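You operate a simulated robot arm through the tools that you are given. There is no shell and no other tool. Be economical: measure what you need, move in short steps, check, and stop when the job is done.

You are at the controls of a simulated robot arm. One attempt, no reset.

TASK
Spin the yellow and the purple glue tube for 5 seconds.
Fine: one tube in each well, hood shut, dial at 5, press the green button once; wait till the green lamp is out; leave the other tubes.

The check looks at the end state, three seconds after you hand in, the way a careful person would. Anything else that was tipped, shoved, dropped, spilled or broken makes it a failure.

THE ROBOT
A 6-joint arm with a two-finger parallel gripper, fixed in place. Base frame: the origin is at the foot of the arm, x ahead of it, y to its left, z up; the work surface is at about z = 760. Units: mm, degrees, N and s.
With the tool pointing down near the work surface it reaches from about 260 to 680 mm from the base axis. Its first joint turns from -66.0 to 66.0 degrees. Payload 2.9 kg.
The tool frame sits at the grasp point between the pads (the TCP): z along the fingers, y along the line on which they close. The tips reach 30 mm beyond it. Largest opening 110 mm; finger width 20, thickness 10; the body of the gripper, 48 by 112 mm, starts 55 mm behind the TCP.
Orientation is told as [roll, pitch, yaw] about the base's x, y, z axes, in that order, counted from this pose: with the fingers straight down and closing along the base's y, the tool's x points along the base's -x, its y along +y and its z along -z.

THE INTERFACE
- The arm moves only by the tool nudge_tool. Its argument "plan" is a list of rows, each an object (a shift or turn left out is 0, a gripper value left out holds the last) with "linear": the shift along the tool's x, y, z in mm, a list of three; "rot": the turn, a rotation vector about the tool's x, y, z in degrees, a list of three. In form: [{"linear": [tx, ty, tz], "rot": [wx, wy, wz]}, ...]. A call has 1 to 20 rows; each row is the pose to reach, as a shift and turn from the pose commanded when the call began, along the tool's axes at that moment. "claw" is the gripper command, from -1 (shut) to 1 (fully open), values between in proportion, set as the call begins (left out, the last holds). Rows are played at 5 a second. More than 50 mm and 8.6 degrees between two rows, or a gripper value outside its range, and nothing of the call is played. A pose out of reach is approached as far as the arm can. The call stops where the force on the tool passes 70 N (or 10 N more than at its start, if that is more) or the arm is blocked; 0.2 s more then pass. Each finger travels about 108 mm/s and halts on what it meets, pressing with about 39 N; the grip force reading is that of the motor and also rises with nothing between the fingers. The clock runs only during rows and for 0.2 s after the last one: add rows that repeat a pose to give the fingers time. The reply holds the time, the measured pose of the TCP, the force on the tool along the base axes, the opening and the grip force, in the units named above and with some noise, with the torque about the TCP (base axes, N m) and any sound that the robot's microphone picked up.
- Cameras (640 x 400 px; columns grow to the right, rows downward): "scene" is fixed at [59.4, 403.4, 1400.7]; the picture's right is [-0.92, -0.40, 0.00], its down [-0.17, 0.39, -0.91] and it looks along [0.36, -0.83, -0.42] (base axes); focal length 371 px, centre (320, 200). "wrist" rides on the gripper at [72, 17, -103] in the tool frame; the picture's right is [-0.23, 0.97, 0.00], its down [-0.76, -0.18, -0.62] and it looks along [-0.61, -0.14, 0.78] (tool axes); focal length 222 px, centre (320, 200).
- get_image(camera): a new picture of that camera. It takes no simulated time.
- point_at(camera, pixels): for up to 12 pixels [column, row] of the newest picture of that camera ("zoom" is the newest enlarged one), the place [x, y, z] in the base frame of the surface seen there, good to about 2 mm, but the place of the scene camera against the robot may be out by one fixed shift of up to 12 mm in any direction. It takes no simulated time.
- close_up(camera, box): a new picture of the part [left, top, right, bottom] of that camera's present view, enlarged. It takes no simulated time.
- job_done(): hands the job in; it is judged then, once.

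Keep the steps short. Do not move on a guess: measure, check each grasp and each placing, and mend mistakes. In all there are 80 turns and 54 pictures (those below and enlarged ones count). Leave the gripper open and the arm clear of the work at the hand-in unless told otherwise, and finish with a single line.

The tools are called after ">>>" as name(argument=value, ...) on one line, values as JSON. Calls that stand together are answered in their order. nudge_tool: Moves the arm, as the interface text tells. Its arguments: {"type":"object","properties":{"plan":{"type":"array"},"claw":{"type":"number"}},"required":["plan"]} The other tools are called the same way: get_image (camera) takes a picture; point_at (camera, pixels) gives the place of the surface under pixels of a picture; close_up (camera, box) takes an enlarged picture of a part of a camera's view; job_done () hands the job in.

At the start:

```text
clock: 0.0
tcp_pos: [347.7, -184.8, 1163.4]
orientation: [0.0, 0.0, 0.0]
force: [0.8, 0.6, 0.4]
torque: [-0.02, -0.01, 0.0]
width: 109.7
finger_force: 0.1
```

scene: 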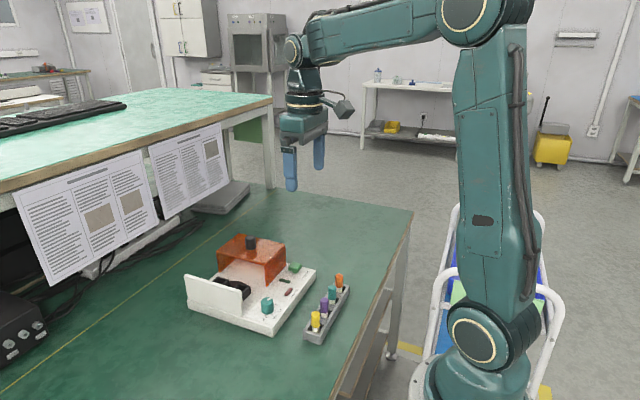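
wrist: 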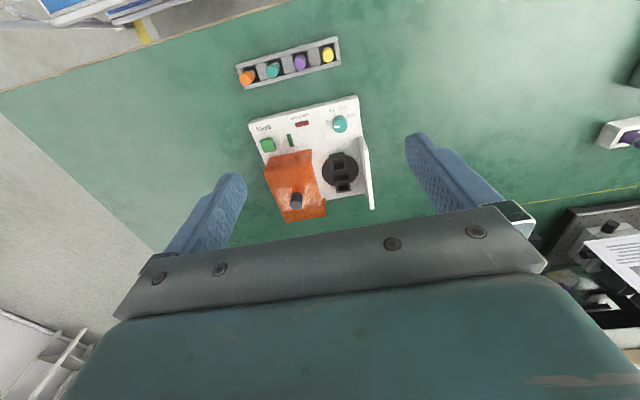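

I see the machine (white base, orange hood, teal dial, green button) and a rack with four tubes. I'll enlarge both views first.

>>> close_up(camera="wrist", box=[220, 20, 400, 230])

>>> close_up(camera="scene", box=[170, 220, 370, 350])

```text
1.90 times, centred on (310, 125) of wrist
```

zoom: 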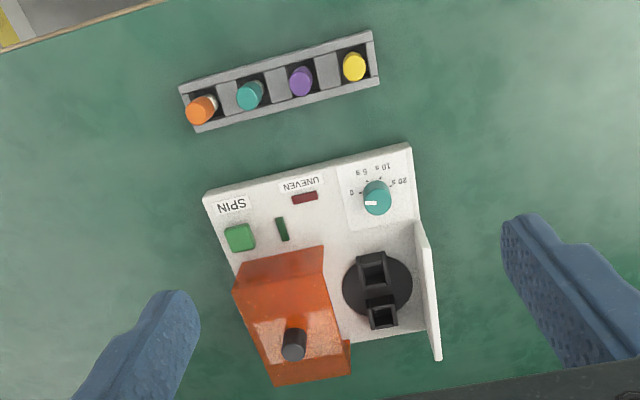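

```text
3.08 times, centred on (270, 285) of scene
```

zoom: 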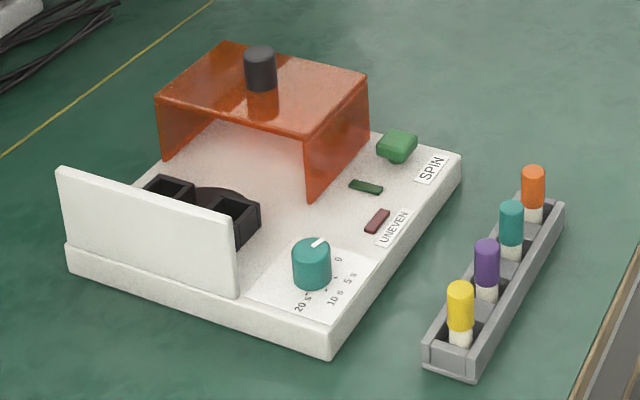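

Now measuring with the wrist camera: tubes, button, dial, hood knob, wells, wall.

>>> point_at(camera="wrist", pixels=[[248, 78], [273, 70], [300, 62], [328, 54], [268, 145], [340, 123], [296, 199], [338, 163], [343, 187], [341, 174], [300, 170], [366, 160]])

>>> point_at(camera="zoom", pixels=[[461, 287], [487, 245], [511, 206], [532, 171], [398, 140], [312, 246], [260, 52], [235, 207], [172, 184], [366, 75], [305, 132], [158, 97]])

```text
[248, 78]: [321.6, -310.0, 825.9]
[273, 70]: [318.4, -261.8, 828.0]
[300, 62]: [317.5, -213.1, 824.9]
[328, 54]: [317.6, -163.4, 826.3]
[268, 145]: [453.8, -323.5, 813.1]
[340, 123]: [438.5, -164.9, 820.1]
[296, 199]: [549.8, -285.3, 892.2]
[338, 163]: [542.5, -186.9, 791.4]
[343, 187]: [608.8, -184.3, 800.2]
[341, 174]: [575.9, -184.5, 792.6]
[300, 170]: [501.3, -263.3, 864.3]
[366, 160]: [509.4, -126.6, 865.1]
```

```text
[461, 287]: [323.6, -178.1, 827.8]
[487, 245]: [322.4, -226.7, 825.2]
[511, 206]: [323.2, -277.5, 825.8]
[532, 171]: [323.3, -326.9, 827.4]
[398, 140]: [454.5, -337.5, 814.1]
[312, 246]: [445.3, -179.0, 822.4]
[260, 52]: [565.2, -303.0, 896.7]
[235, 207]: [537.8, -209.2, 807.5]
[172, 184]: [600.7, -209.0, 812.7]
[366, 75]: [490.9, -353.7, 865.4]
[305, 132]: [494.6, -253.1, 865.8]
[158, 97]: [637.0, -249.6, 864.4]
```

Wrist and scene agree apart from a fixed shift (about -14 in y). The dial points at 0. I'll go lower over free air to look closer.

>>> nudge_tool(plan=[{"linear": [10, 0, 35]}, {"linear": [20, 0, 70]}, {"linear": [30, 0, 105]}, {"linear": [40, 0, 140]}, {"linear": [50, 0, 170]}, {"linear": [50, 0, 170]}])

>>> get_image(camera="wrist")

```text
clock: 1.4
tcp_pos: [298.4, -183.8, 992.0]
orientation: [0.0, -0.1, 0.0]
force: [0.1, 0.1, 0.5]
torque: [0.02, -0.01, 0.0]
width: 110.0
finger_force: 0.0
```

```text
49 pictures are left
```

wrist: 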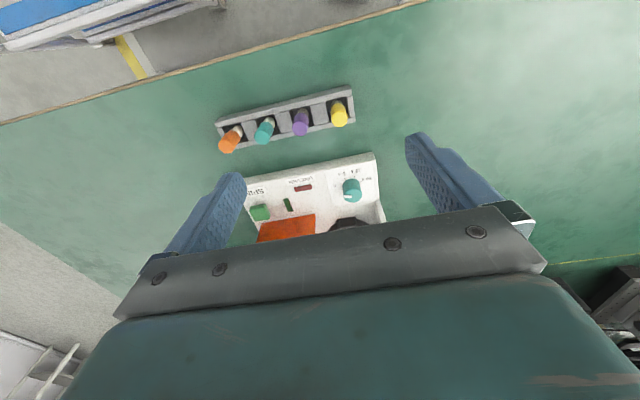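

Closing in on rack and dial.

>>> close_up(camera="wrist", box=[205, 70, 395, 190])

>>> close_up(camera="wrist", box=[320, 150, 390, 210])

```text
3.33 times, centred on (300, 130) of wrist
```

zoom: 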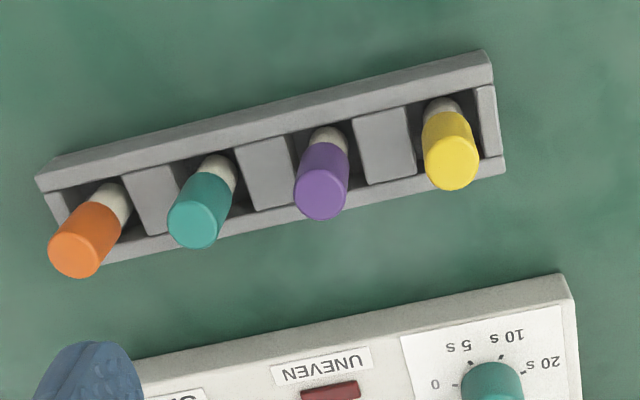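

```text
6.67 times, centred on (355, 180) of wrist
```

zoom: 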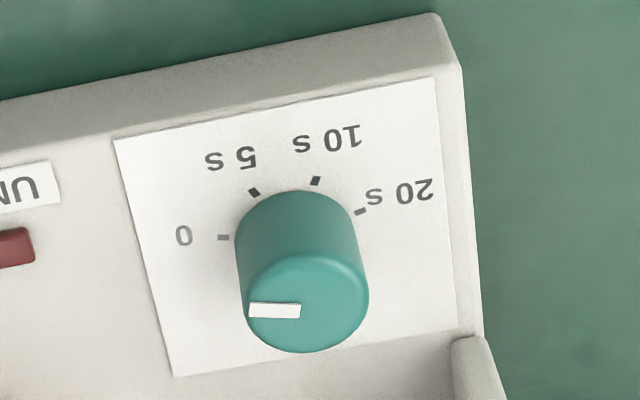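

Measuring the tick marks and the dial in the base frame, plus pointer ends.

>>> point_at(camera="zoom", pixels=[[223, 237], [254, 192], [315, 181], [360, 212], [309, 300], [252, 309], [298, 311], [118, 140], [432, 79], [309, 345], [366, 290], [247, 300]])

>>> point_at(camera="wrist", pixels=[[338, 115], [302, 124], [304, 110], [337, 102], [341, 129], [322, 110], [351, 90], [260, 211], [290, 204], [318, 126]])

```text
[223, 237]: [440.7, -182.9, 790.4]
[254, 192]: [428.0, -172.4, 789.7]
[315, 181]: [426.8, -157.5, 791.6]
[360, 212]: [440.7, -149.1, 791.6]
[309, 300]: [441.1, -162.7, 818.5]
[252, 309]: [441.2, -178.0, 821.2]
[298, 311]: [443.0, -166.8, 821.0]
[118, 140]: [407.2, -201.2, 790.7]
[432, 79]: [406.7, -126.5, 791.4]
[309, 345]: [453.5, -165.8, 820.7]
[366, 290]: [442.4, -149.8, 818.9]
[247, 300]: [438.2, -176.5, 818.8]
```

```text
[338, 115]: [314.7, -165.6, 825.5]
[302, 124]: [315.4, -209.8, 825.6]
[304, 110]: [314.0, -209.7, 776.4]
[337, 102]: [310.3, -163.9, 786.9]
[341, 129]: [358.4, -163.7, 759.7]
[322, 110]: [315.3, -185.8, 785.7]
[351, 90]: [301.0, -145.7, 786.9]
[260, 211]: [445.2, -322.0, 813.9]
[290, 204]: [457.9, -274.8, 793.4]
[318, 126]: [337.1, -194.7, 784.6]
```

Dial centre is about (440,-165), ticks at 60° spacing: 0 toward -y, 5 s turned 60° clockwise from above. Next: turn the tool to yaw -90 (closing along x) above the yellow tube, at z about 930.

>>> nudge_tool(plan=[{"linear": [0, 0, 0], "rot": [0, 0, 8.2]}, {"linear": [-2, 2, 6], "rot": [0, 0, 16.4]}, {"linear": [-4, 4, 12], "rot": [0, 0, 24.6]}, {"linear": [-6, 6, 18], "rot": [0, 0, 32.8]}, {"linear": [-8, 8, 24], "rot": [0, 0, 41]}, {"linear": [-10, 10, 30], "rot": [0, 0, 49.2]}, {"linear": [-12, 12, 36], "rot": [0, 0, 57.4]}, {"linear": [-14, 14, 42], "rot": [0, 0, 65.6]}, {"linear": [-16, 16, 48], "rot": [0, 0, 73.8]}, {"linear": [-18, 18, 56], "rot": [0, 0, 82]}, {"linear": [-19, 21, 63], "rot": [0, 0, 90]}, {"linear": [-19, 21, 63], "rot": [0, 0, 90]}])

>>> get_image(camera="wrist")

```text
clock: 4.0
tcp_pos: [316.3, -164.6, 930.6]
orientation: [0.0, 0.0, -90.1]
force: [-0.7, 0.1, 0.6]
torque: [-0.01, -0.03, 0.0]
width: 110.1
finger_force: 0.0
```

```text
46 pictures are left
```

wrist: 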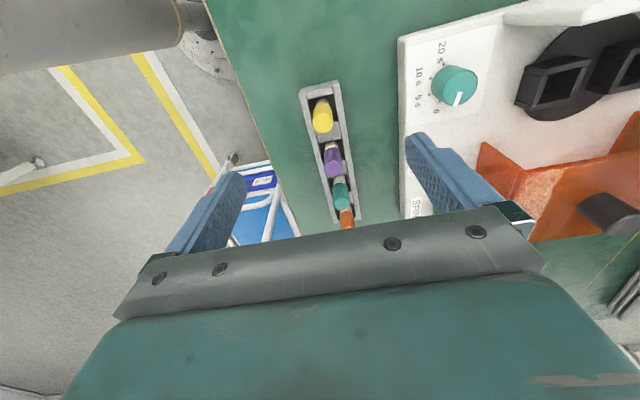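

The tubes line up; yellow cap at (322,119), purple (333,162). Measuring their caps, and the wells visible at right.

>>> close_up(camera="wrist", box=[280, 70, 380, 180])

>>> point_at(camera="zoom", pixels=[[281, 207], [305, 200], [328, 185], [302, 180], [320, 330], [345, 320], [368, 310]])

>>> close_up(camera="wrist", box=[480, 0, 640, 140])

```text
3.64 times, centred on (330, 125) of wrist
```

zoom: 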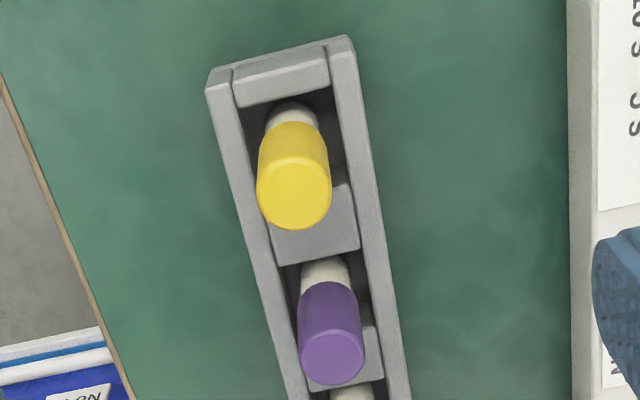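

```text
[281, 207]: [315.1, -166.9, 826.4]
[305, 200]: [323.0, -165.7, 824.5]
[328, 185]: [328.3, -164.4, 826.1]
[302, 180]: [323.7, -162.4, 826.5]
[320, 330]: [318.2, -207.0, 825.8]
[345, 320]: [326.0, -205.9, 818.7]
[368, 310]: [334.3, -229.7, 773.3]
```

```text
2.86 times, centred on (560, 70) of wrist
```

zoom: 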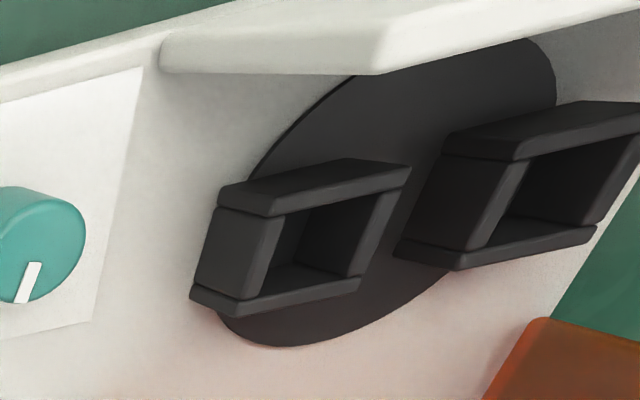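

Measuring the rims of both wells in the last zoom, and yellow's edge from the wrist view.

>>> point_at(camera="zoom", pixels=[[245, 196], [370, 176], [220, 301], [335, 286], [268, 245], [367, 232], [315, 245], [470, 145], [620, 120], [430, 260], [575, 238], [505, 200]])

>>> point_at(camera="wrist", pixels=[[314, 121], [332, 120], [323, 128], [323, 124], [322, 114], [334, 158], [333, 170], [325, 164], [340, 162], [302, 95], [325, 83], [311, 148]])

```text
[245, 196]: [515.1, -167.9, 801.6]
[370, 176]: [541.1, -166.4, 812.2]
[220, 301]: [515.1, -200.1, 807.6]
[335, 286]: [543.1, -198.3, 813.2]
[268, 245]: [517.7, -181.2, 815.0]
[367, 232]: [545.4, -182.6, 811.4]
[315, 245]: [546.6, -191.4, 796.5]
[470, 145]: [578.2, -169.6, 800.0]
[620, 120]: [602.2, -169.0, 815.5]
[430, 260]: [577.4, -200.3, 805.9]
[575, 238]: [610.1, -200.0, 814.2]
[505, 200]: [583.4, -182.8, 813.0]
```

```text
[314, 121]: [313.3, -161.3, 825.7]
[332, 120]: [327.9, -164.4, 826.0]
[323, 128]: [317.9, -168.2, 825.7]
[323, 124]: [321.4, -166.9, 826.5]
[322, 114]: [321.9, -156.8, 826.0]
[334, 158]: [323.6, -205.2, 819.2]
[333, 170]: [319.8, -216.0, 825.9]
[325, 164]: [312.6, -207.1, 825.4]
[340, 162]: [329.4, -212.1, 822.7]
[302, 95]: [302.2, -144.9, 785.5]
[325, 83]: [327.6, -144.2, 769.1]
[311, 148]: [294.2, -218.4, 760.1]
```

Yellow cap: centre about (320.5,-163), top z 826, radius about 9. Descending to z 823 with fingers narrowed to about 60 mm, tips at about 793 above the rack rim (786).

>>> nudge_tool(plan=[{"linear": [1, 4, 30]}, {"linear": [1, 4, 60]}, {"linear": [1, 4, 85]}, {"linear": [1, 4, 100]}, {"linear": [1, 4, 107]}, {"linear": [1, 4, 107]}], claw=0.1)

>>> close_up(camera="wrist", box=[200, 60, 460, 230])

>>> close_up(camera="scene", box=[200, 200, 400, 350])

```text
clock: 5.4
tcp_pos: [318.0, -161.9, 823.1]
orientation: [0.0, 0.0, -90.0]
force: [0.4, 0.0, 0.7]
torque: [0.03, 0.0, 0.0]
width: 60.3
finger_force: 0.0
```

```text
2.35 times, centred on (330, 145) of wrist
```

zoom: 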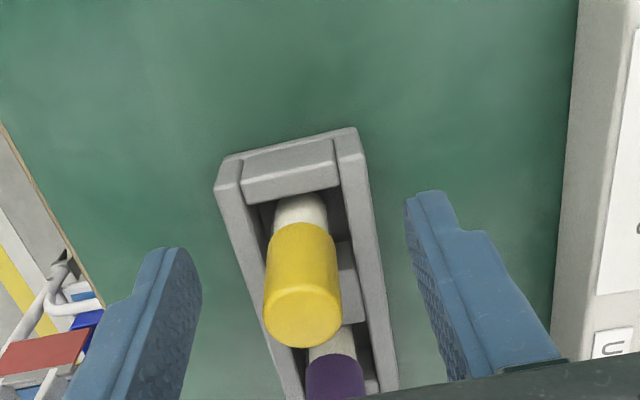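

```text
2.67 times, centred on (300, 275) of scene
```

zoom: 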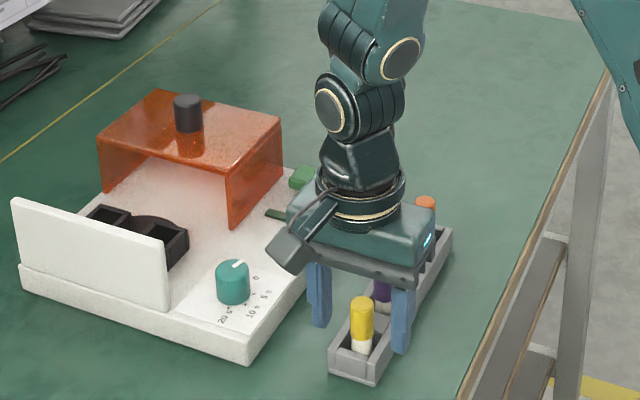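

The cap sits 1–2 mm off centre between the fingers, clear of neighbours. Adjusting and closing.

>>> nudge_tool(plan=[{"linear": [-2, 1.5, 0]}, {"linear": [-2, 1.5, 0]}, {"linear": [-2, 1.5, 0]}, {"linear": [-2, 1.5, 0]}], claw=-1)

```text
clock: 6.4
tcp_pos: [320.8, -163.7, 824.1]
orientation: [-0.1, 0.0, -90.0]
force: [0.3, -0.7, 0.1]
torque: [-0.01, -0.03, -0.01]
width: 18.8
finger_force: 38.9
```

Width 18.8 mm: the cap is held. Lifting straight up 110 mm and checking.

>>> nudge_tool(plan=[{"linear": [0, 0, -10]}, {"linear": [0, 0, -30]}, {"linear": [0, 0, -60]}, {"linear": [0, 0, -90]}, {"linear": [0, 0, -110]}, {"linear": [0, 0, -110]}])

>>> close_up(camera="scene", box=[200, 180, 400, 350])

>>> get_image(camera="wrist")

```text
clock: 7.8
tcp_pos: [320.8, -167.1, 932.7]
orientation: [0.1, -0.1, -90.0]
force: [-0.2, 0.4, -0.3]
torque: [-0.05, -0.01, 0.0]
width: 18.8
finger_force: 39.2
```

```text
2.35 times, centred on (300, 265) of scene
```

zoom: 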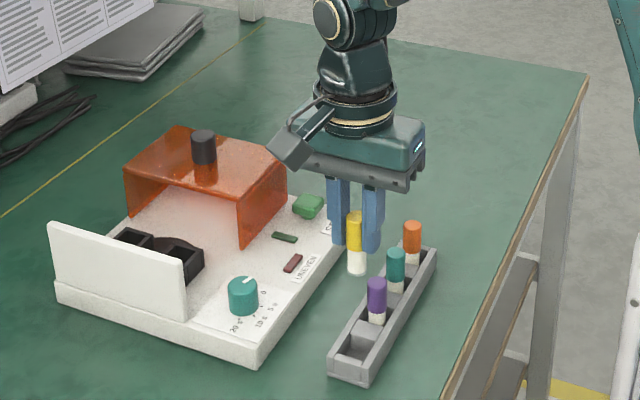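

```text
40 pictures are left
```

wrist: 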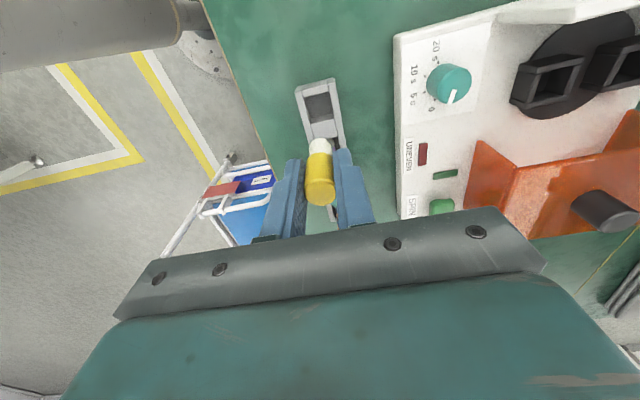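

Yellow is held upright. Measuring its bottom end and the wells again.

>>> point_at(camera="zoom", pixels=[[357, 273], [354, 213], [356, 262], [355, 240]])

>>> point_at(camera="wrist", pixels=[[320, 200], [319, 147], [314, 200], [326, 200]])

```text
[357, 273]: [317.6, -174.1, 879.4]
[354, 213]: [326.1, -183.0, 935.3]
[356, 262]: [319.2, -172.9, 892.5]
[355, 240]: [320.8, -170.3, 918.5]
```

```text
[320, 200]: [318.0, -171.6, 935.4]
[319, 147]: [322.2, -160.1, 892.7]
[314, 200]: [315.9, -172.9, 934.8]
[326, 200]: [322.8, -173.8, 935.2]
```

Tube length about 58; bottom is about 56 below the TCP. Moving to above the near well (532,-184), keeping height (bottom at 877, above wall 865 and hood 865).

>>> nudge_tool(plan=[{"linear": [-3, 35, 0]}, {"linear": [-7, 75, 0]}, {"linear": [-11, 115, 0]}, {"linear": [-15, 155, 0]}, {"linear": [-18, 190, 0]}, {"linear": [-19, 210, 0]}, {"linear": [-19, 210, 0]}, {"linear": [-19, 210, 0]}])

>>> get_image(camera="wrist")

>>> close_up(camera="scene", box=[180, 180, 330, 330])

```text
clock: 9.6
tcp_pos: [530.5, -184.9, 932.8]
orientation: [-0.1, 0.0, -90.0]
force: [0.0, -0.4, -0.3]
torque: [0.01, -0.01, 0.04]
width: 18.4
finger_force: 39.0
```

```text
39 pictures are left
```

wrist: 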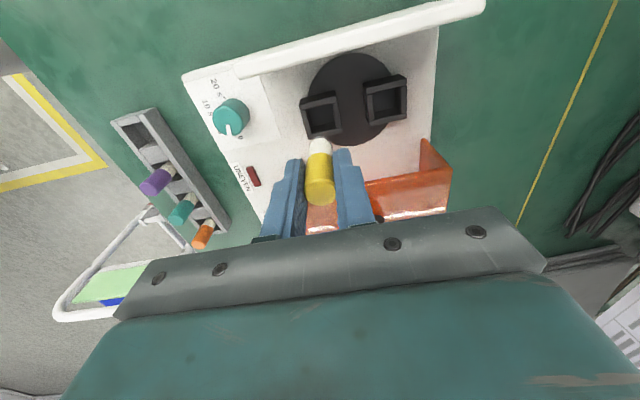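

```text
2.67 times, centred on (255, 255) of scene
```

zoom: 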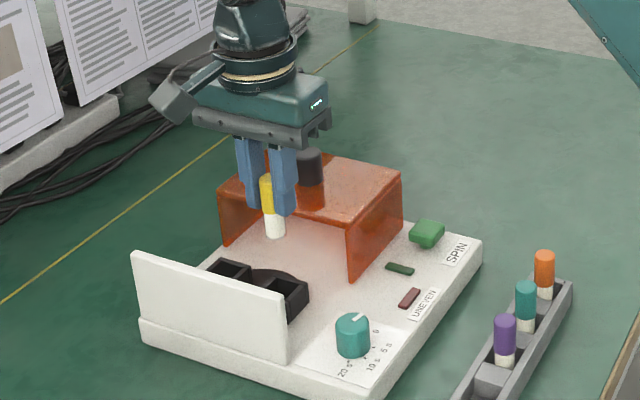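

>>> close_up(camera="wrist", box=[280, 40, 440, 160])

```text
3.33 times, centred on (360, 100) of wrist
```

zoom: 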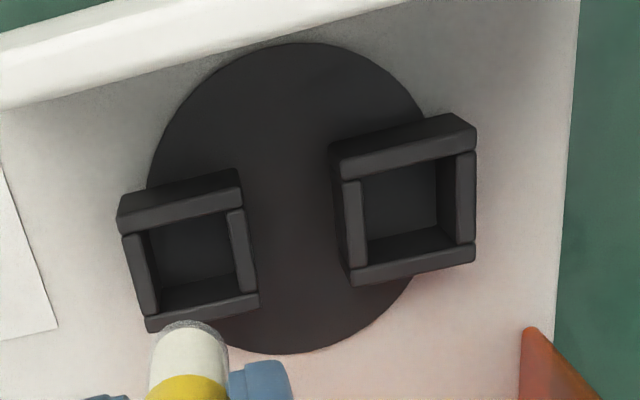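

Measuring rims and floors of both wells.

>>> point_at(camera="zoom", pixels=[[141, 275], [242, 252], [180, 210], [206, 310], [195, 250], [355, 237], [466, 198], [405, 155], [412, 265], [402, 195], [120, 222], [257, 298]])

```text
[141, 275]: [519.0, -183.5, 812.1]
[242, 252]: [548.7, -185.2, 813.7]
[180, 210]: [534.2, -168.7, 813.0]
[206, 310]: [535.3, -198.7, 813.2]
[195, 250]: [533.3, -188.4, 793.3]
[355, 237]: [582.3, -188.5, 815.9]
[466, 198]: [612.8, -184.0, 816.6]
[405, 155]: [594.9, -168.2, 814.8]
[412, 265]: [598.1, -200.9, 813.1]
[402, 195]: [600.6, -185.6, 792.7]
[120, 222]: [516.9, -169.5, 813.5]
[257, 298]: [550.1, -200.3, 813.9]
```

Well 1 centre ≈ (534,-184), floor 793; well 2 centre ≈ (597.5,-184.5). Measuring the held tube's lower end against it.

>>> point_at(camera="zoom", pixels=[[190, 335], [190, 355], [156, 358], [224, 358], [190, 328], [190, 385], [160, 385], [222, 385]])

>>> point_at(camera="wrist", pixels=[[320, 193], [308, 193], [331, 193], [320, 203], [320, 182]])

```text
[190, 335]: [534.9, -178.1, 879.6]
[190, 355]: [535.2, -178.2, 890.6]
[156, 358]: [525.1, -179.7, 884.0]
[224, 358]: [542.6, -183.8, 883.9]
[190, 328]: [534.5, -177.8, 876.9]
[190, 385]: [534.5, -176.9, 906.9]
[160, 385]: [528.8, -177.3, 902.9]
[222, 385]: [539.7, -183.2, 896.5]
```

```text
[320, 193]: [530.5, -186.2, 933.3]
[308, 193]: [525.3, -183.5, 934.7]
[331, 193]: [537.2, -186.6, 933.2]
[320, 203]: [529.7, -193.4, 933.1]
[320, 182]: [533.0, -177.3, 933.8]
```

Tube axis ≈ (533.5,-186): shift +1.5 in y, +0.5 in x and lower 60 mm (bottom at ~817, just above the rim), then look.

>>> nudge_tool(plan=[{"linear": [1.5, 0.5, 20]}, {"linear": [1.5, 0.5, 40]}, {"linear": [1.5, 0.5, 55]}, {"linear": [1.5, 0.5, 60]}, {"linear": [1.5, 0.5, 60]}])

>>> close_up(camera="wrist", box=[260, 70, 420, 220])

>>> close_up(camera="scene", box=[210, 210, 330, 310])

```text
clock: 10.8
tcp_pos: [531.0, -182.6, 871.1]
orientation: [0.1, 0.1, -90.0]
force: [-0.5, -0.9, 0.0]
torque: [0.01, -0.01, -0.04]
width: 18.7
finger_force: 39.2
```

```text
2.67 times, centred on (340, 145) of wrist
```

zoom: 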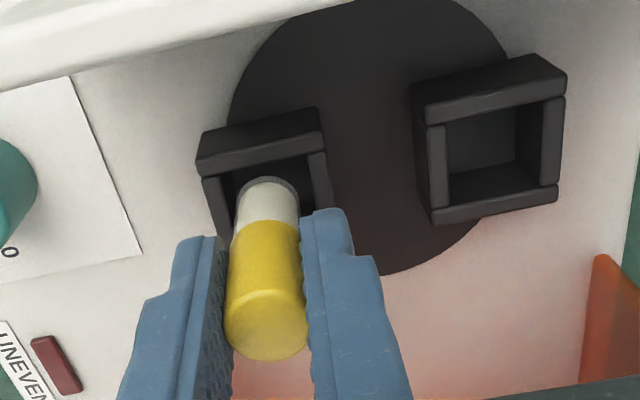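

```text
4.00 times, centred on (270, 260) of scene
```

zoom: 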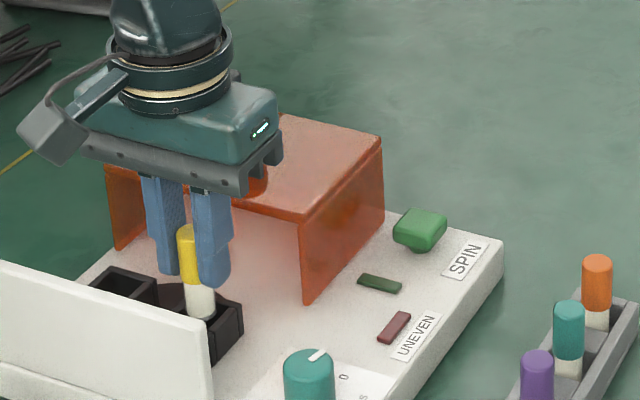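

Tube bottom is over the opening. Lowering 22 mm slowly into the well.

>>> nudge_tool(plan=[{"linear": [0, 0, 5]}, {"linear": [0, 0, 10]}, {"linear": [0, 0, 14]}, {"linear": [0, 0, 18]}, {"linear": [0, 0, 20]}, {"linear": [0, 0, 22]}, {"linear": [0, 0, 22]}])

>>> close_up(camera="wrist", box=[260, 70, 420, 220])

```text
clock: 12.4
tcp_pos: [532.6, -182.7, 851.2]
orientation: [0.0, 0.0, -90.0]
force: [0.4, 0.4, 0.1]
torque: [-0.03, 0.01, 0.0]
width: 18.8
finger_force: 39.1
```

```text
2.67 times, centred on (340, 145) of wrist
```

zoom: 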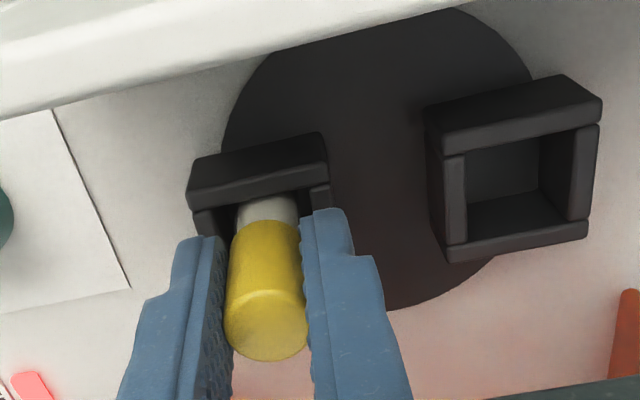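

It's inside the well (the UNEVEN lamp lit, as only one side is loaded). No contact force yet; lowering up to 3 mm more.

>>> nudge_tool(plan=[{"linear": [0, 0, 1]}, {"linear": [0, 0, 2]}, {"linear": [0, 0, 2]}])

```text
clock: 13.2
tcp_pos: [531.4, -182.0, 848.8]
orientation: [-0.1, 0.1, -90.0]
force: [-0.2, 0.2, -0.3]
torque: [0.06, 0.01, -0.02]
width: 18.9
finger_force: 39.1
```

Still no contact; continuing 3 mm in small steps.

>>> nudge_tool(plan=[{"linear": [0, 0, 0.7]}, {"linear": [0, 0, 1.4]}, {"linear": [0, 0, 1.4]}])

```text
clock: 14.0
tcp_pos: [531.4, -182.7, 848.5]
orientation: [0.1, 0.1, -90.0]
force: [-0.6, 2.2, 6.1]
torque: [0.12, 0.0, -0.05]
width: 18.8
finger_force: 39.3
```

Contact (6 N): seated. Opening to about 45 mm.

>>> nudge_tool(plan=[{"linear": [0, 0, 0]}, {"linear": [0, 0, 0]}, {"linear": [0, 0, 0]}], claw=-0.2)

>>> nudge_tool(plan=[{"linear": [0, 0, -10]}, {"linear": [0, 0, -40]}, {"linear": [0, 0, -70]}, {"linear": [0, 0, -85]}, {"linear": [0, 0, -85]}])

>>> get_image(camera="wrist")

```text
clock: 14.8
tcp_pos: [530.1, -182.4, 847.6]
orientation: [0.1, 0.0, -90.0]
force: [-0.4, 0.3, -0.1]
torque: [-0.01, 0.0, 0.02]
width: 44.0
finger_force: 0.0
```

```text
clock: 16.0
tcp_pos: [532.6, -184.5, 931.5]
orientation: [0.0, 0.0, -90.0]
force: [-0.7, -0.5, 0.0]
torque: [0.01, -0.01, -0.02]
width: 43.8
finger_force: 0.1
```

```text
33 pictures are left
```

wrist: 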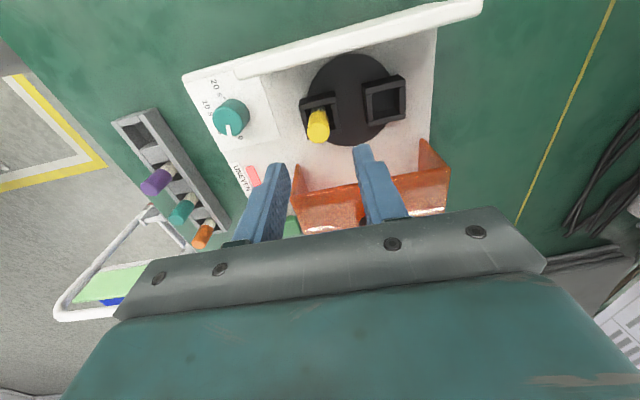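

Yellow stands in the near well. Going back to above purple (≈320.5,-213).

>>> nudge_tool(plan=[{"linear": [0, -35, 0]}, {"linear": [-5, -75, 0]}, {"linear": [-11, -115, 0]}, {"linear": [-20, -155, 0]}, {"linear": [-28, -190, 0]}, {"linear": [-31, -211, 0]}, {"linear": [-31, -211, 0]}, {"linear": [-31, -211, 0]}], claw=0.1)

>>> close_up(camera="wrist", box=[260, 70, 400, 190])

```text
clock: 17.8
tcp_pos: [320.4, -212.5, 931.9]
orientation: [0.0, 0.0, -90.0]
force: [0.6, 0.1, -0.6]
torque: [0.0, 0.0, 0.02]
width: 60.4
finger_force: 0.1
```

```text
3.33 times, centred on (330, 130) of wrist
```

zoom: 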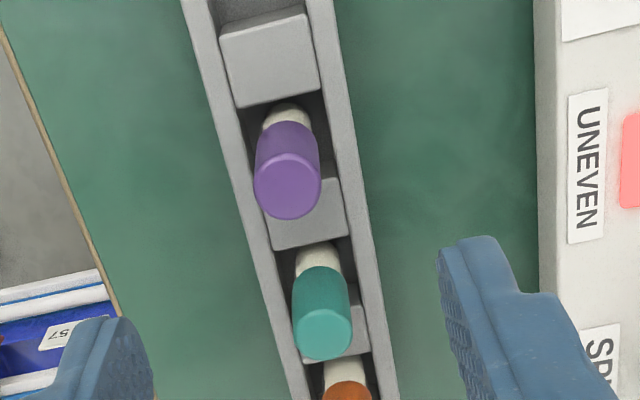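

>>> point_at(camera="zoom", pixels=[[256, 187], [320, 187], [288, 187], [288, 215], [290, 157], [282, 175], [300, 200]])

```text
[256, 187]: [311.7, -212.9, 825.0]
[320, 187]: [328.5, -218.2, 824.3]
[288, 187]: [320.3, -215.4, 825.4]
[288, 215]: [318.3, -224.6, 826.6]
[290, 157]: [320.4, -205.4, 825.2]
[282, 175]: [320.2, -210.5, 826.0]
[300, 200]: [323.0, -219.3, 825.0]
```

Purple centre ≈ (320,-215). Shifting -1.5 in y and descending 108 mm, then closing.

>>> nudge_tool(plan=[{"linear": [-1.5, 0, 30]}, {"linear": [-1.5, 0, 60]}, {"linear": [-1.5, 0, 85]}, {"linear": [-1.5, 0, 100]}, {"linear": [-1.5, 0, 108]}, {"linear": [-1.5, 0, 108]}])

>>> nudge_tool(plan=[{"linear": [0, 0, 0]}, {"linear": [0, 0, 0]}, {"linear": [0, 0, 0]}, {"linear": [0, 0, 0]}], claw=-1)

>>> nudge_tool(plan=[{"linear": [0, 0, -10]}, {"linear": [0, 0, -30]}, {"linear": [0, 0, -60]}, {"linear": [0, 0, -90]}, {"linear": [0, 0, -110]}, {"linear": [0, 0, -110]}])

>>> close_up(camera="scene", box=[200, 180, 400, 350])

```text
clock: 19.2
tcp_pos: [320.8, -216.3, 823.2]
orientation: [0.0, -0.1, -90.0]
force: [-0.5, -0.4, 1.0]
torque: [0.02, 0.0, -0.01]
width: 60.5
finger_force: 0.0
```

```text
clock: 20.2
tcp_pos: [319.6, -216.2, 823.5]
orientation: [0.1, 0.0, -89.9]
force: [0.5, 1.2, 0.2]
torque: [0.0, 0.01, 0.05]
width: 18.7
finger_force: 39.1
```

```text
clock: 21.6
tcp_pos: [320.1, -216.5, 936.1]
orientation: [0.0, 0.0, -90.0]
force: [0.2, -0.6, -0.1]
torque: [0.03, -0.03, -0.01]
width: 18.7
finger_force: 38.3
```

```text
2.35 times, centred on (300, 265) of scene
```

zoom: 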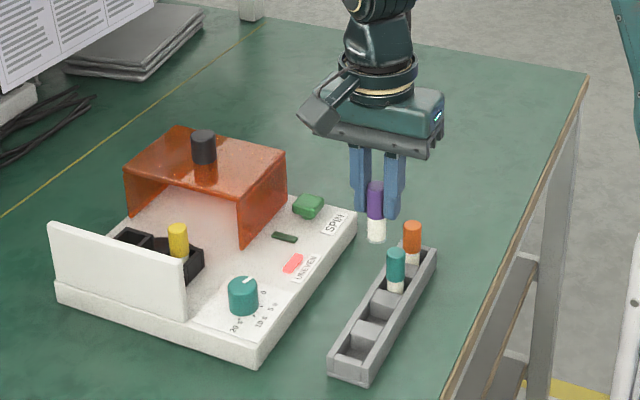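

Purple held upright. Moving over the far well (597,-184), passing 25+ mm above yellow.

>>> nudge_tool(plan=[{"linear": [2, 30, 0]}, {"linear": [8, 70, 0]}, {"linear": [14, 110, 0]}, {"linear": [20, 150, 0]}, {"linear": [26, 190, 0]}, {"linear": [31, 230, 0]}, {"linear": [31.5, 260, 0]}, {"linear": [31.5, 274.5, 0]}, {"linear": [31.5, 274.5, 0]}, {"linear": [31.5, 274.5, 0]}])

>>> close_up(camera="wrist", box=[240, 60, 400, 220])

```text
clock: 23.8
tcp_pos: [597.0, -183.7, 935.8]
orientation: [0.0, 0.0, -90.0]
force: [-0.5, 0.3, -0.8]
torque: [-0.02, 0.01, 0.04]
width: 18.7
finger_force: 39.0
```

```text
2.50 times, centred on (320, 140) of wrist
```

zoom: 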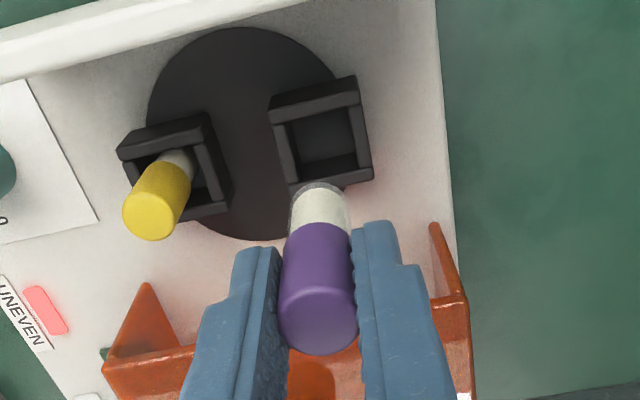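

>>> point_at(camera="zoom", pixels=[[283, 150], [364, 130], [315, 98], [330, 183], [319, 186], [320, 205], [295, 208], [346, 205], [324, 130], [140, 225]])

```text
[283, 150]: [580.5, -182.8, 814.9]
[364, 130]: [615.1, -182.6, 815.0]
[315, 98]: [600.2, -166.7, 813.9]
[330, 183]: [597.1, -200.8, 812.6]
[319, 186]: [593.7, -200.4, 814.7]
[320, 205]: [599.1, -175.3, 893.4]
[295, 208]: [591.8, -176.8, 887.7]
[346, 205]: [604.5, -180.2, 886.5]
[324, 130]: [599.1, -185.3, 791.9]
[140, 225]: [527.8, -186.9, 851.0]
```

Well centre (598,-184); tube axis ≈ (598,-183.5). Good; lowering 62 mm to just above the rim and checking.

>>> nudge_tool(plan=[{"linear": [0, 0, 20]}, {"linear": [0, 0, 40]}, {"linear": [0, 0, 55]}, {"linear": [0, 0, 62]}, {"linear": [0, 0, 62]}])

>>> close_up(camera="wrist", box=[240, 70, 400, 220])

```text
clock: 25.0
tcp_pos: [593.6, -183.0, 872.7]
orientation: [0.1, 0.0, -90.0]
force: [0.1, -0.3, -0.8]
torque: [0.01, 0.02, -0.05]
width: 18.8
finger_force: 39.2
```

```text
2.67 times, centred on (320, 145) of wrist
```

zoom: 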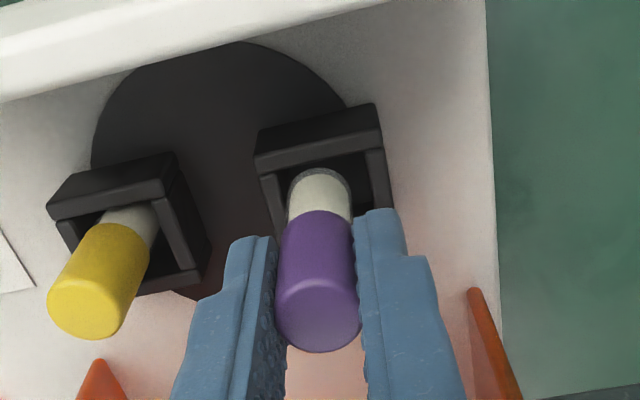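

Aligned. Lowering slowly 24 mm until light contact.

>>> nudge_tool(plan=[{"linear": [0, 1, 5]}, {"linear": [0, 1, 10]}, {"linear": [0, 1, 15]}, {"linear": [0, 1, 19]}, {"linear": [0, 1, 22]}, {"linear": [0, 1, 23]}, {"linear": [0, 1, 24]}, {"linear": [0, 1, 24]}])

```text
clock: 26.8
tcp_pos: [596.6, -184.2, 848.2]
orientation: [0.0, 0.1, -90.0]
force: [0.7, 0.9, -0.3]
torque: [0.02, -0.04, -0.05]
width: 18.8
finger_force: 38.7
```

>>> nudge_tool(plan=[{"linear": [0, 0, 0.7]}, {"linear": [0, 0, 1.2]}, {"linear": [0, 0, 1.2]}])

```text
clock: 27.6
tcp_pos: [597.7, -183.9, 847.3]
orientation: [0.1, 0.0, -90.0]
force: [-2.2, -0.7, 10.6]
torque: [-0.03, 0.15, -0.01]
width: 18.8
finger_force: 38.8
```

Contact (10 N): seated. Opening to ~44 mm and rising.

>>> nudge_tool(plan=[{"linear": [0, 0, -0.5]}, {"linear": [0, 0, -0.5]}, {"linear": [0, 0, -0.5]}], claw=-0.2)

>>> nudge_tool(plan=[{"linear": [0, 0, -10]}, {"linear": [0, 0, -40]}, {"linear": [0, 0, -75]}, {"linear": [0, 0, -110]}, {"linear": [0, 0, -135]}, {"linear": [0, 0, -135]}])

>>> get_image(camera="wrist")

>>> close_up(camera="scene", box=[180, 200, 340, 330])

```text
clock: 28.4
tcp_pos: [595.4, -184.8, 846.9]
orientation: [0.0, 0.0, -90.1]
force: [0.0, -0.4, -0.3]
torque: [0.0, -0.03, 0.01]
width: 44.0
finger_force: 0.1
```

```text
clock: 29.8
tcp_pos: [594.2, -186.8, 984.9]
orientation: [0.0, 0.0, -90.0]
force: [0.0, 0.2, -0.5]
torque: [0.04, 0.01, 0.0]
width: 44.2
finger_force: 0.0
```

```text
28 pictures are left
```

wrist: 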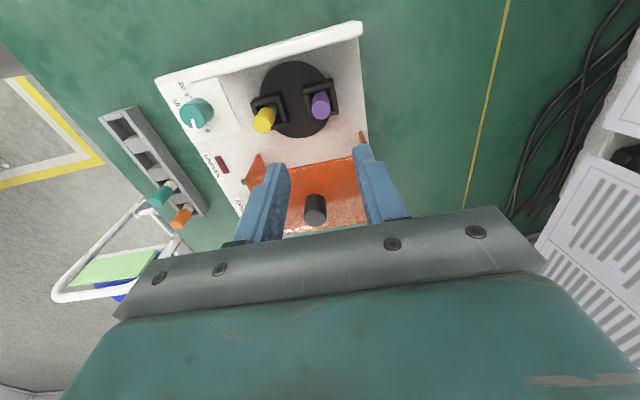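

```text
3.08 times, centred on (260, 265) of scene
```

zoom: 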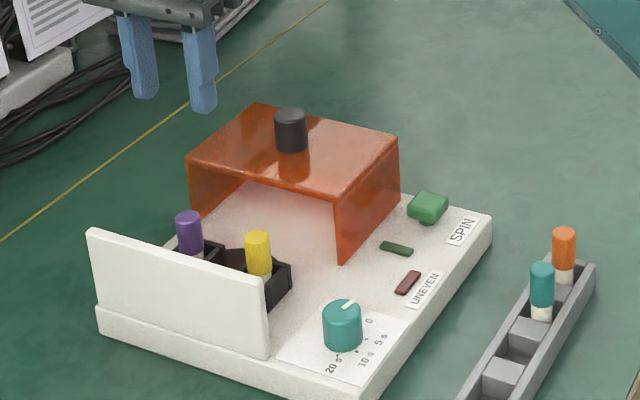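

Both tubes seated, UNEVEN lamp is out. Now measuring the hood: knob at (315,208), edges, and wall.

>>> close_up(camera="wrist", box=[230, 20, 400, 240])

>>> point_at(camera="wrist", pixels=[[316, 215], [308, 215], [324, 215], [316, 222], [315, 200], [310, 162], [290, 166], [352, 158], [260, 158], [362, 136], [280, 48], [350, 30]])

```text
1.82 times, centred on (315, 130) of wrist
```

zoom: 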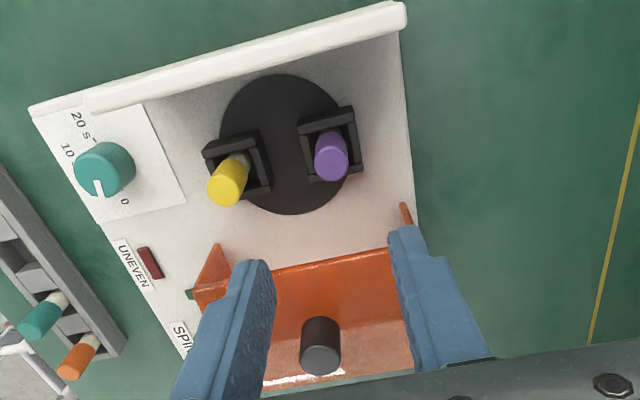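

```text
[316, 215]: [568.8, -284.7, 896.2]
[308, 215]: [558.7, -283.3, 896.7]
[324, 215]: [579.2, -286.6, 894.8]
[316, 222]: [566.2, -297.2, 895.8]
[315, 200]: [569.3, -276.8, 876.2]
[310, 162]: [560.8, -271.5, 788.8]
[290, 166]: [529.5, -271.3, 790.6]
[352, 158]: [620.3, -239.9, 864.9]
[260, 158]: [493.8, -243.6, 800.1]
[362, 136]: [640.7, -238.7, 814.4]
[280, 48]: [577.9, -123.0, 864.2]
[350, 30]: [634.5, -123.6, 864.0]
```

Knob centre ≈ (568,-286), z 865–896. The hood's open side faces the rotor; it must slide about +100 in y to the wall. Moving above the knob with a 60 mm opening.

>>> nudge_tool(plan=[{"linear": [-30, -8, 0]}, {"linear": [-65, -18, 0]}, {"linear": [-95, -26, 0]}, {"linear": [-103, -28.5, 0]}, {"linear": [-103, -28.5, 25]}, {"linear": [-103, -28.5, 25]}], claw=0.1)

>>> close_up(camera="wrist", box=[220, 40, 420, 220])

```text
clock: 31.2
tcp_pos: [566.9, -286.5, 958.2]
orientation: [-0.1, 0.0, -90.1]
force: [-0.4, -0.4, -0.2]
torque: [0.0, 0.01, -0.03]
width: 60.5
finger_force: 0.0
```

```text
2.22 times, centred on (320, 130) of wrist
```

zoom: 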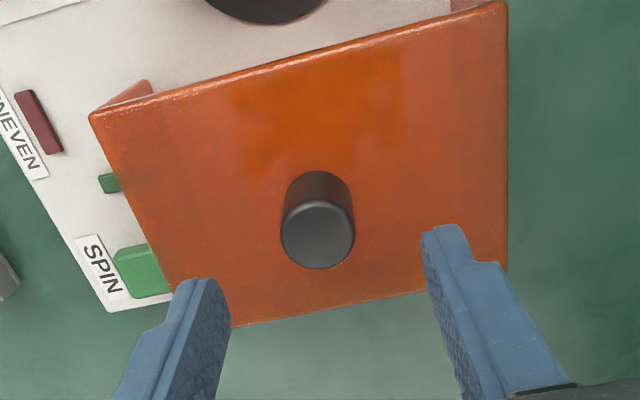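

>>> point_at(camera="zoom", pixels=[[318, 235], [284, 235], [352, 230], [320, 263], [320, 207], [240, 318], [400, 292], [300, 55], [480, 12], [100, 115], [380, 200]])

```text
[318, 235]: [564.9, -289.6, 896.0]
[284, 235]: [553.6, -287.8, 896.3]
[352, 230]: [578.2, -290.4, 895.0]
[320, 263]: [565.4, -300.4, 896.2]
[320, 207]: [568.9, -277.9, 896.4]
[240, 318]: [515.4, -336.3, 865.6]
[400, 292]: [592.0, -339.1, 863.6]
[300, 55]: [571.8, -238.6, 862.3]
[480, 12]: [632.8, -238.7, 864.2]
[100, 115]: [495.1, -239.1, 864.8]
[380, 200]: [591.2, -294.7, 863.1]
```

Knob centre ≈ (566,-289), hood y from -339 to -239. Fine adjust, descend to TCP z≈901 (tips 871, above the hood top 864), close.

>>> nudge_tool(plan=[{"linear": [-2.5, -2, 20]}, {"linear": [-2.5, -2, 40]}, {"linear": [-2.5, -2, 52]}, {"linear": [-2.5, -2, 58]}, {"linear": [-2.5, -2, 58]}])

>>> nudge_tool(plan=[{"linear": [0, 0, 0]}, {"linear": [0, 0, 0]}, {"linear": [0, 0, 0]}, {"linear": [0, 0, 0]}], claw=-1)

```text
clock: 32.4
tcp_pos: [565.6, -290.4, 899.1]
orientation: [0.1, -0.1, -89.9]
force: [0.1, 1.0, 0.4]
torque: [0.04, -0.01, -0.01]
width: 60.6
finger_force: 0.1
```

```text
clock: 33.4
tcp_pos: [564.7, -290.0, 899.6]
orientation: [0.0, 0.0, -90.1]
force: [1.0, 0.4, -2.1]
torque: [0.05, -0.5, 0.0]
width: 27.4
finger_force: 44.9
```

Knob gripped (27.4 mm). Sliding 20 mm along +y as a test.

>>> nudge_tool(plan=[{"linear": [5, 0, 0]}, {"linear": [10, 0, 0]}, {"linear": [15, 0, 0]}, {"linear": [20, 0, 0]}, {"linear": [20, 0, 0]}])

>>> close_up(camera="scene", box=[180, 200, 340, 330])

```text
clock: 34.6
tcp_pos: [564.7, -269.8, 899.8]
orientation: [0.1, -0.2, -90.0]
force: [3.0, -0.6, 9.0]
torque: [0.54, 0.6, 0.0]
width: 27.5
finger_force: 45.3
```

```text
3.08 times, centred on (260, 265) of scene
```

zoom: 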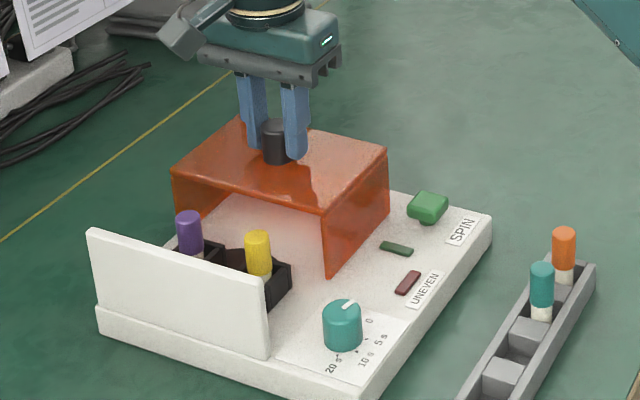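

It slides level. Continuing 70 mm.

>>> nudge_tool(plan=[{"linear": [10, 0, 0]}, {"linear": [20, 0, 0]}, {"linear": [30, 0, 0]}, {"linear": [40, 0, 0]}, {"linear": [50, 0, 0]}, {"linear": [60, 0, 0]}, {"linear": [70, 0, 0]}, {"linear": [70, 0, 0]}])

>>> close_up(camera="scene", box=[180, 200, 340, 330])

```text
clock: 36.4
tcp_pos: [564.1, -197.3, 900.2]
orientation: [0.0, 0.0, -90.0]
force: [16.5, 0.0, -12.7]
torque: [0.14, 0.22, 0.11]
width: 27.3
finger_force: 45.6
```

```text
3.08 times, centred on (260, 265) of scene
```

zoom: 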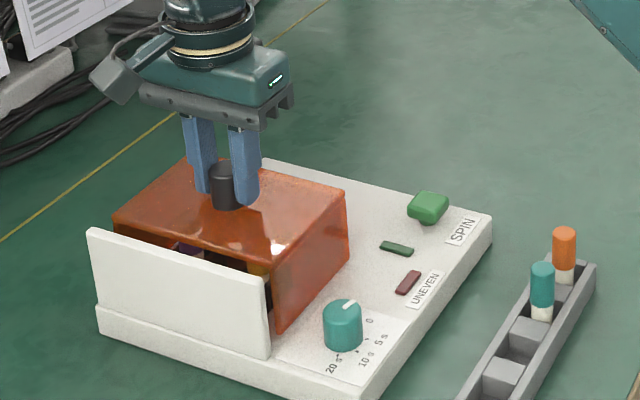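

Gap to wall still ~12 mm. Continuing in small steps; watching y force.

>>> nudge_tool(plan=[{"linear": [3, 0, 0]}, {"linear": [6, 0, 0]}, {"linear": [8, 0, 0]}, {"linear": [9, 0, 0]}, {"linear": [9, 0, 0]}])

>>> close_up(camera="scene", box=[190, 220, 290, 310])

```text
clock: 37.6
tcp_pos: [564.9, -190.7, 898.9]
orientation: [-0.1, -0.1, -90.1]
force: [1.4, 0.4, -8.6]
torque: [-0.44, -0.64, 0.0]
width: 27.6
finger_force: 44.9
```

```text
4.44 times, centred on (240, 265) of scene
```

zoom: 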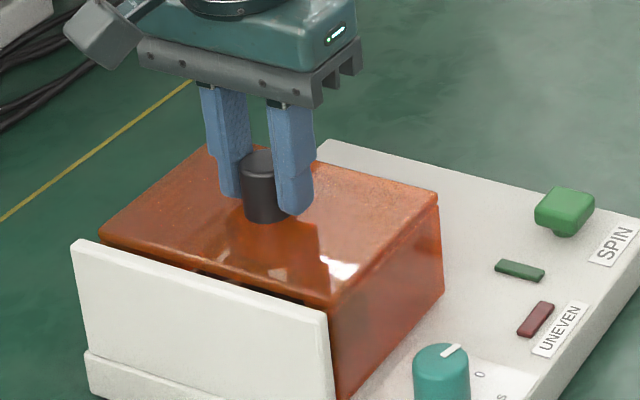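

Small gap left. Going 1 mm at a time, up to 6 mm.

>>> nudge_tool(plan=[{"linear": [1, 0, 0]}, {"linear": [2, 0, 0]}, {"linear": [3, 0, 0]}, {"linear": [3, 0, 0]}])

>>> close_up(camera="scene", box=[190, 240, 270, 310])

```text
clock: 38.6
tcp_pos: [564.6, -185.9, 898.0]
orientation: [0.0, 0.0, -90.1]
force: [-3.0, 0.6, -3.4]
torque: [0.21, -0.54, -0.1]
width: 27.3
finger_force: 45.2
```

```text
5.71 times, centred on (230, 275) of scene
```

zoom: 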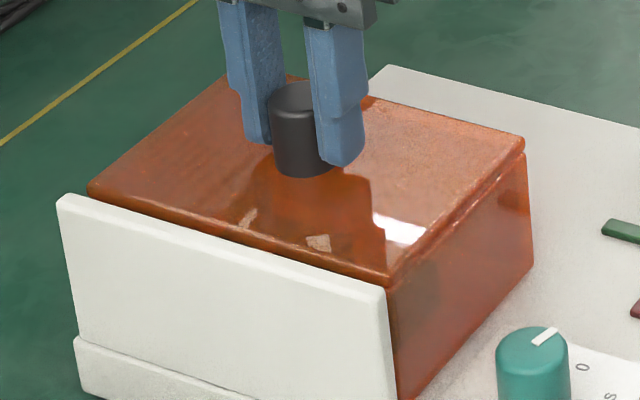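

Nearly closed, force y still low. Continuing by 1 mm until contact.

>>> nudge_tool(plan=[{"linear": [0.7, 0, 0]}, {"linear": [1.4, 0, 0]}, {"linear": [2, 0, 0]}, {"linear": [2, 0, 0]}])

```text
clock: 39.6
tcp_pos: [564.9, -185.5, 899.2]
orientation: [-0.1, 0.0, -89.9]
force: [-3.9, 2.5, -7.5]
torque: [-0.15, -0.58, 0.02]
width: 27.5
finger_force: 45.1
```

>>> nudge_tool(plan=[{"linear": [1, 0, 0]}, {"linear": [2, 0, 0]}, {"linear": [2, 0, 0]}])

```text
clock: 40.4
tcp_pos: [564.6, -183.9, 899.8]
orientation: [-0.2, 0.0, -90.1]
force: [-15.3, -9.3, -6.0]
torque: [0.57, -0.5, 0.16]
width: 27.5
finger_force: 45.3
```

A -9 N reaction in y appears: contact likely. One mm more to confirm.

>>> nudge_tool(plan=[{"linear": [0.5, 0, 0]}, {"linear": [1, 0, 0]}, {"linear": [1, 0, 0]}])

>>> close_up(camera="scene", box=[190, 240, 270, 310])

```text
clock: 41.2
tcp_pos: [565.6, -183.3, 899.8]
orientation: [-0.2, 0.0, -90.4]
force: [-13.8, -20.4, -17.1]
torque: [-0.48, -0.57, -0.04]
width: 27.6
finger_force: 45.2
```

```text
5.71 times, centred on (230, 275) of scene
```

zoom: 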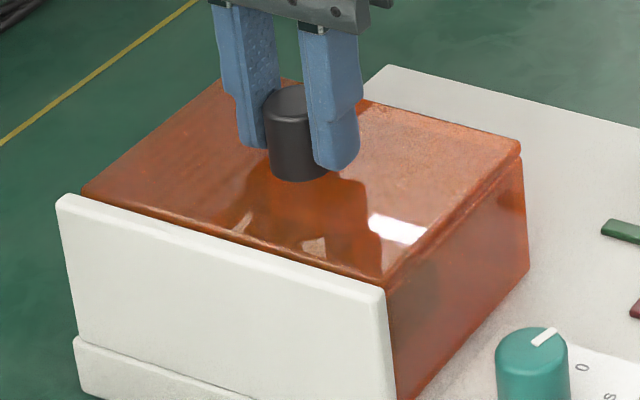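

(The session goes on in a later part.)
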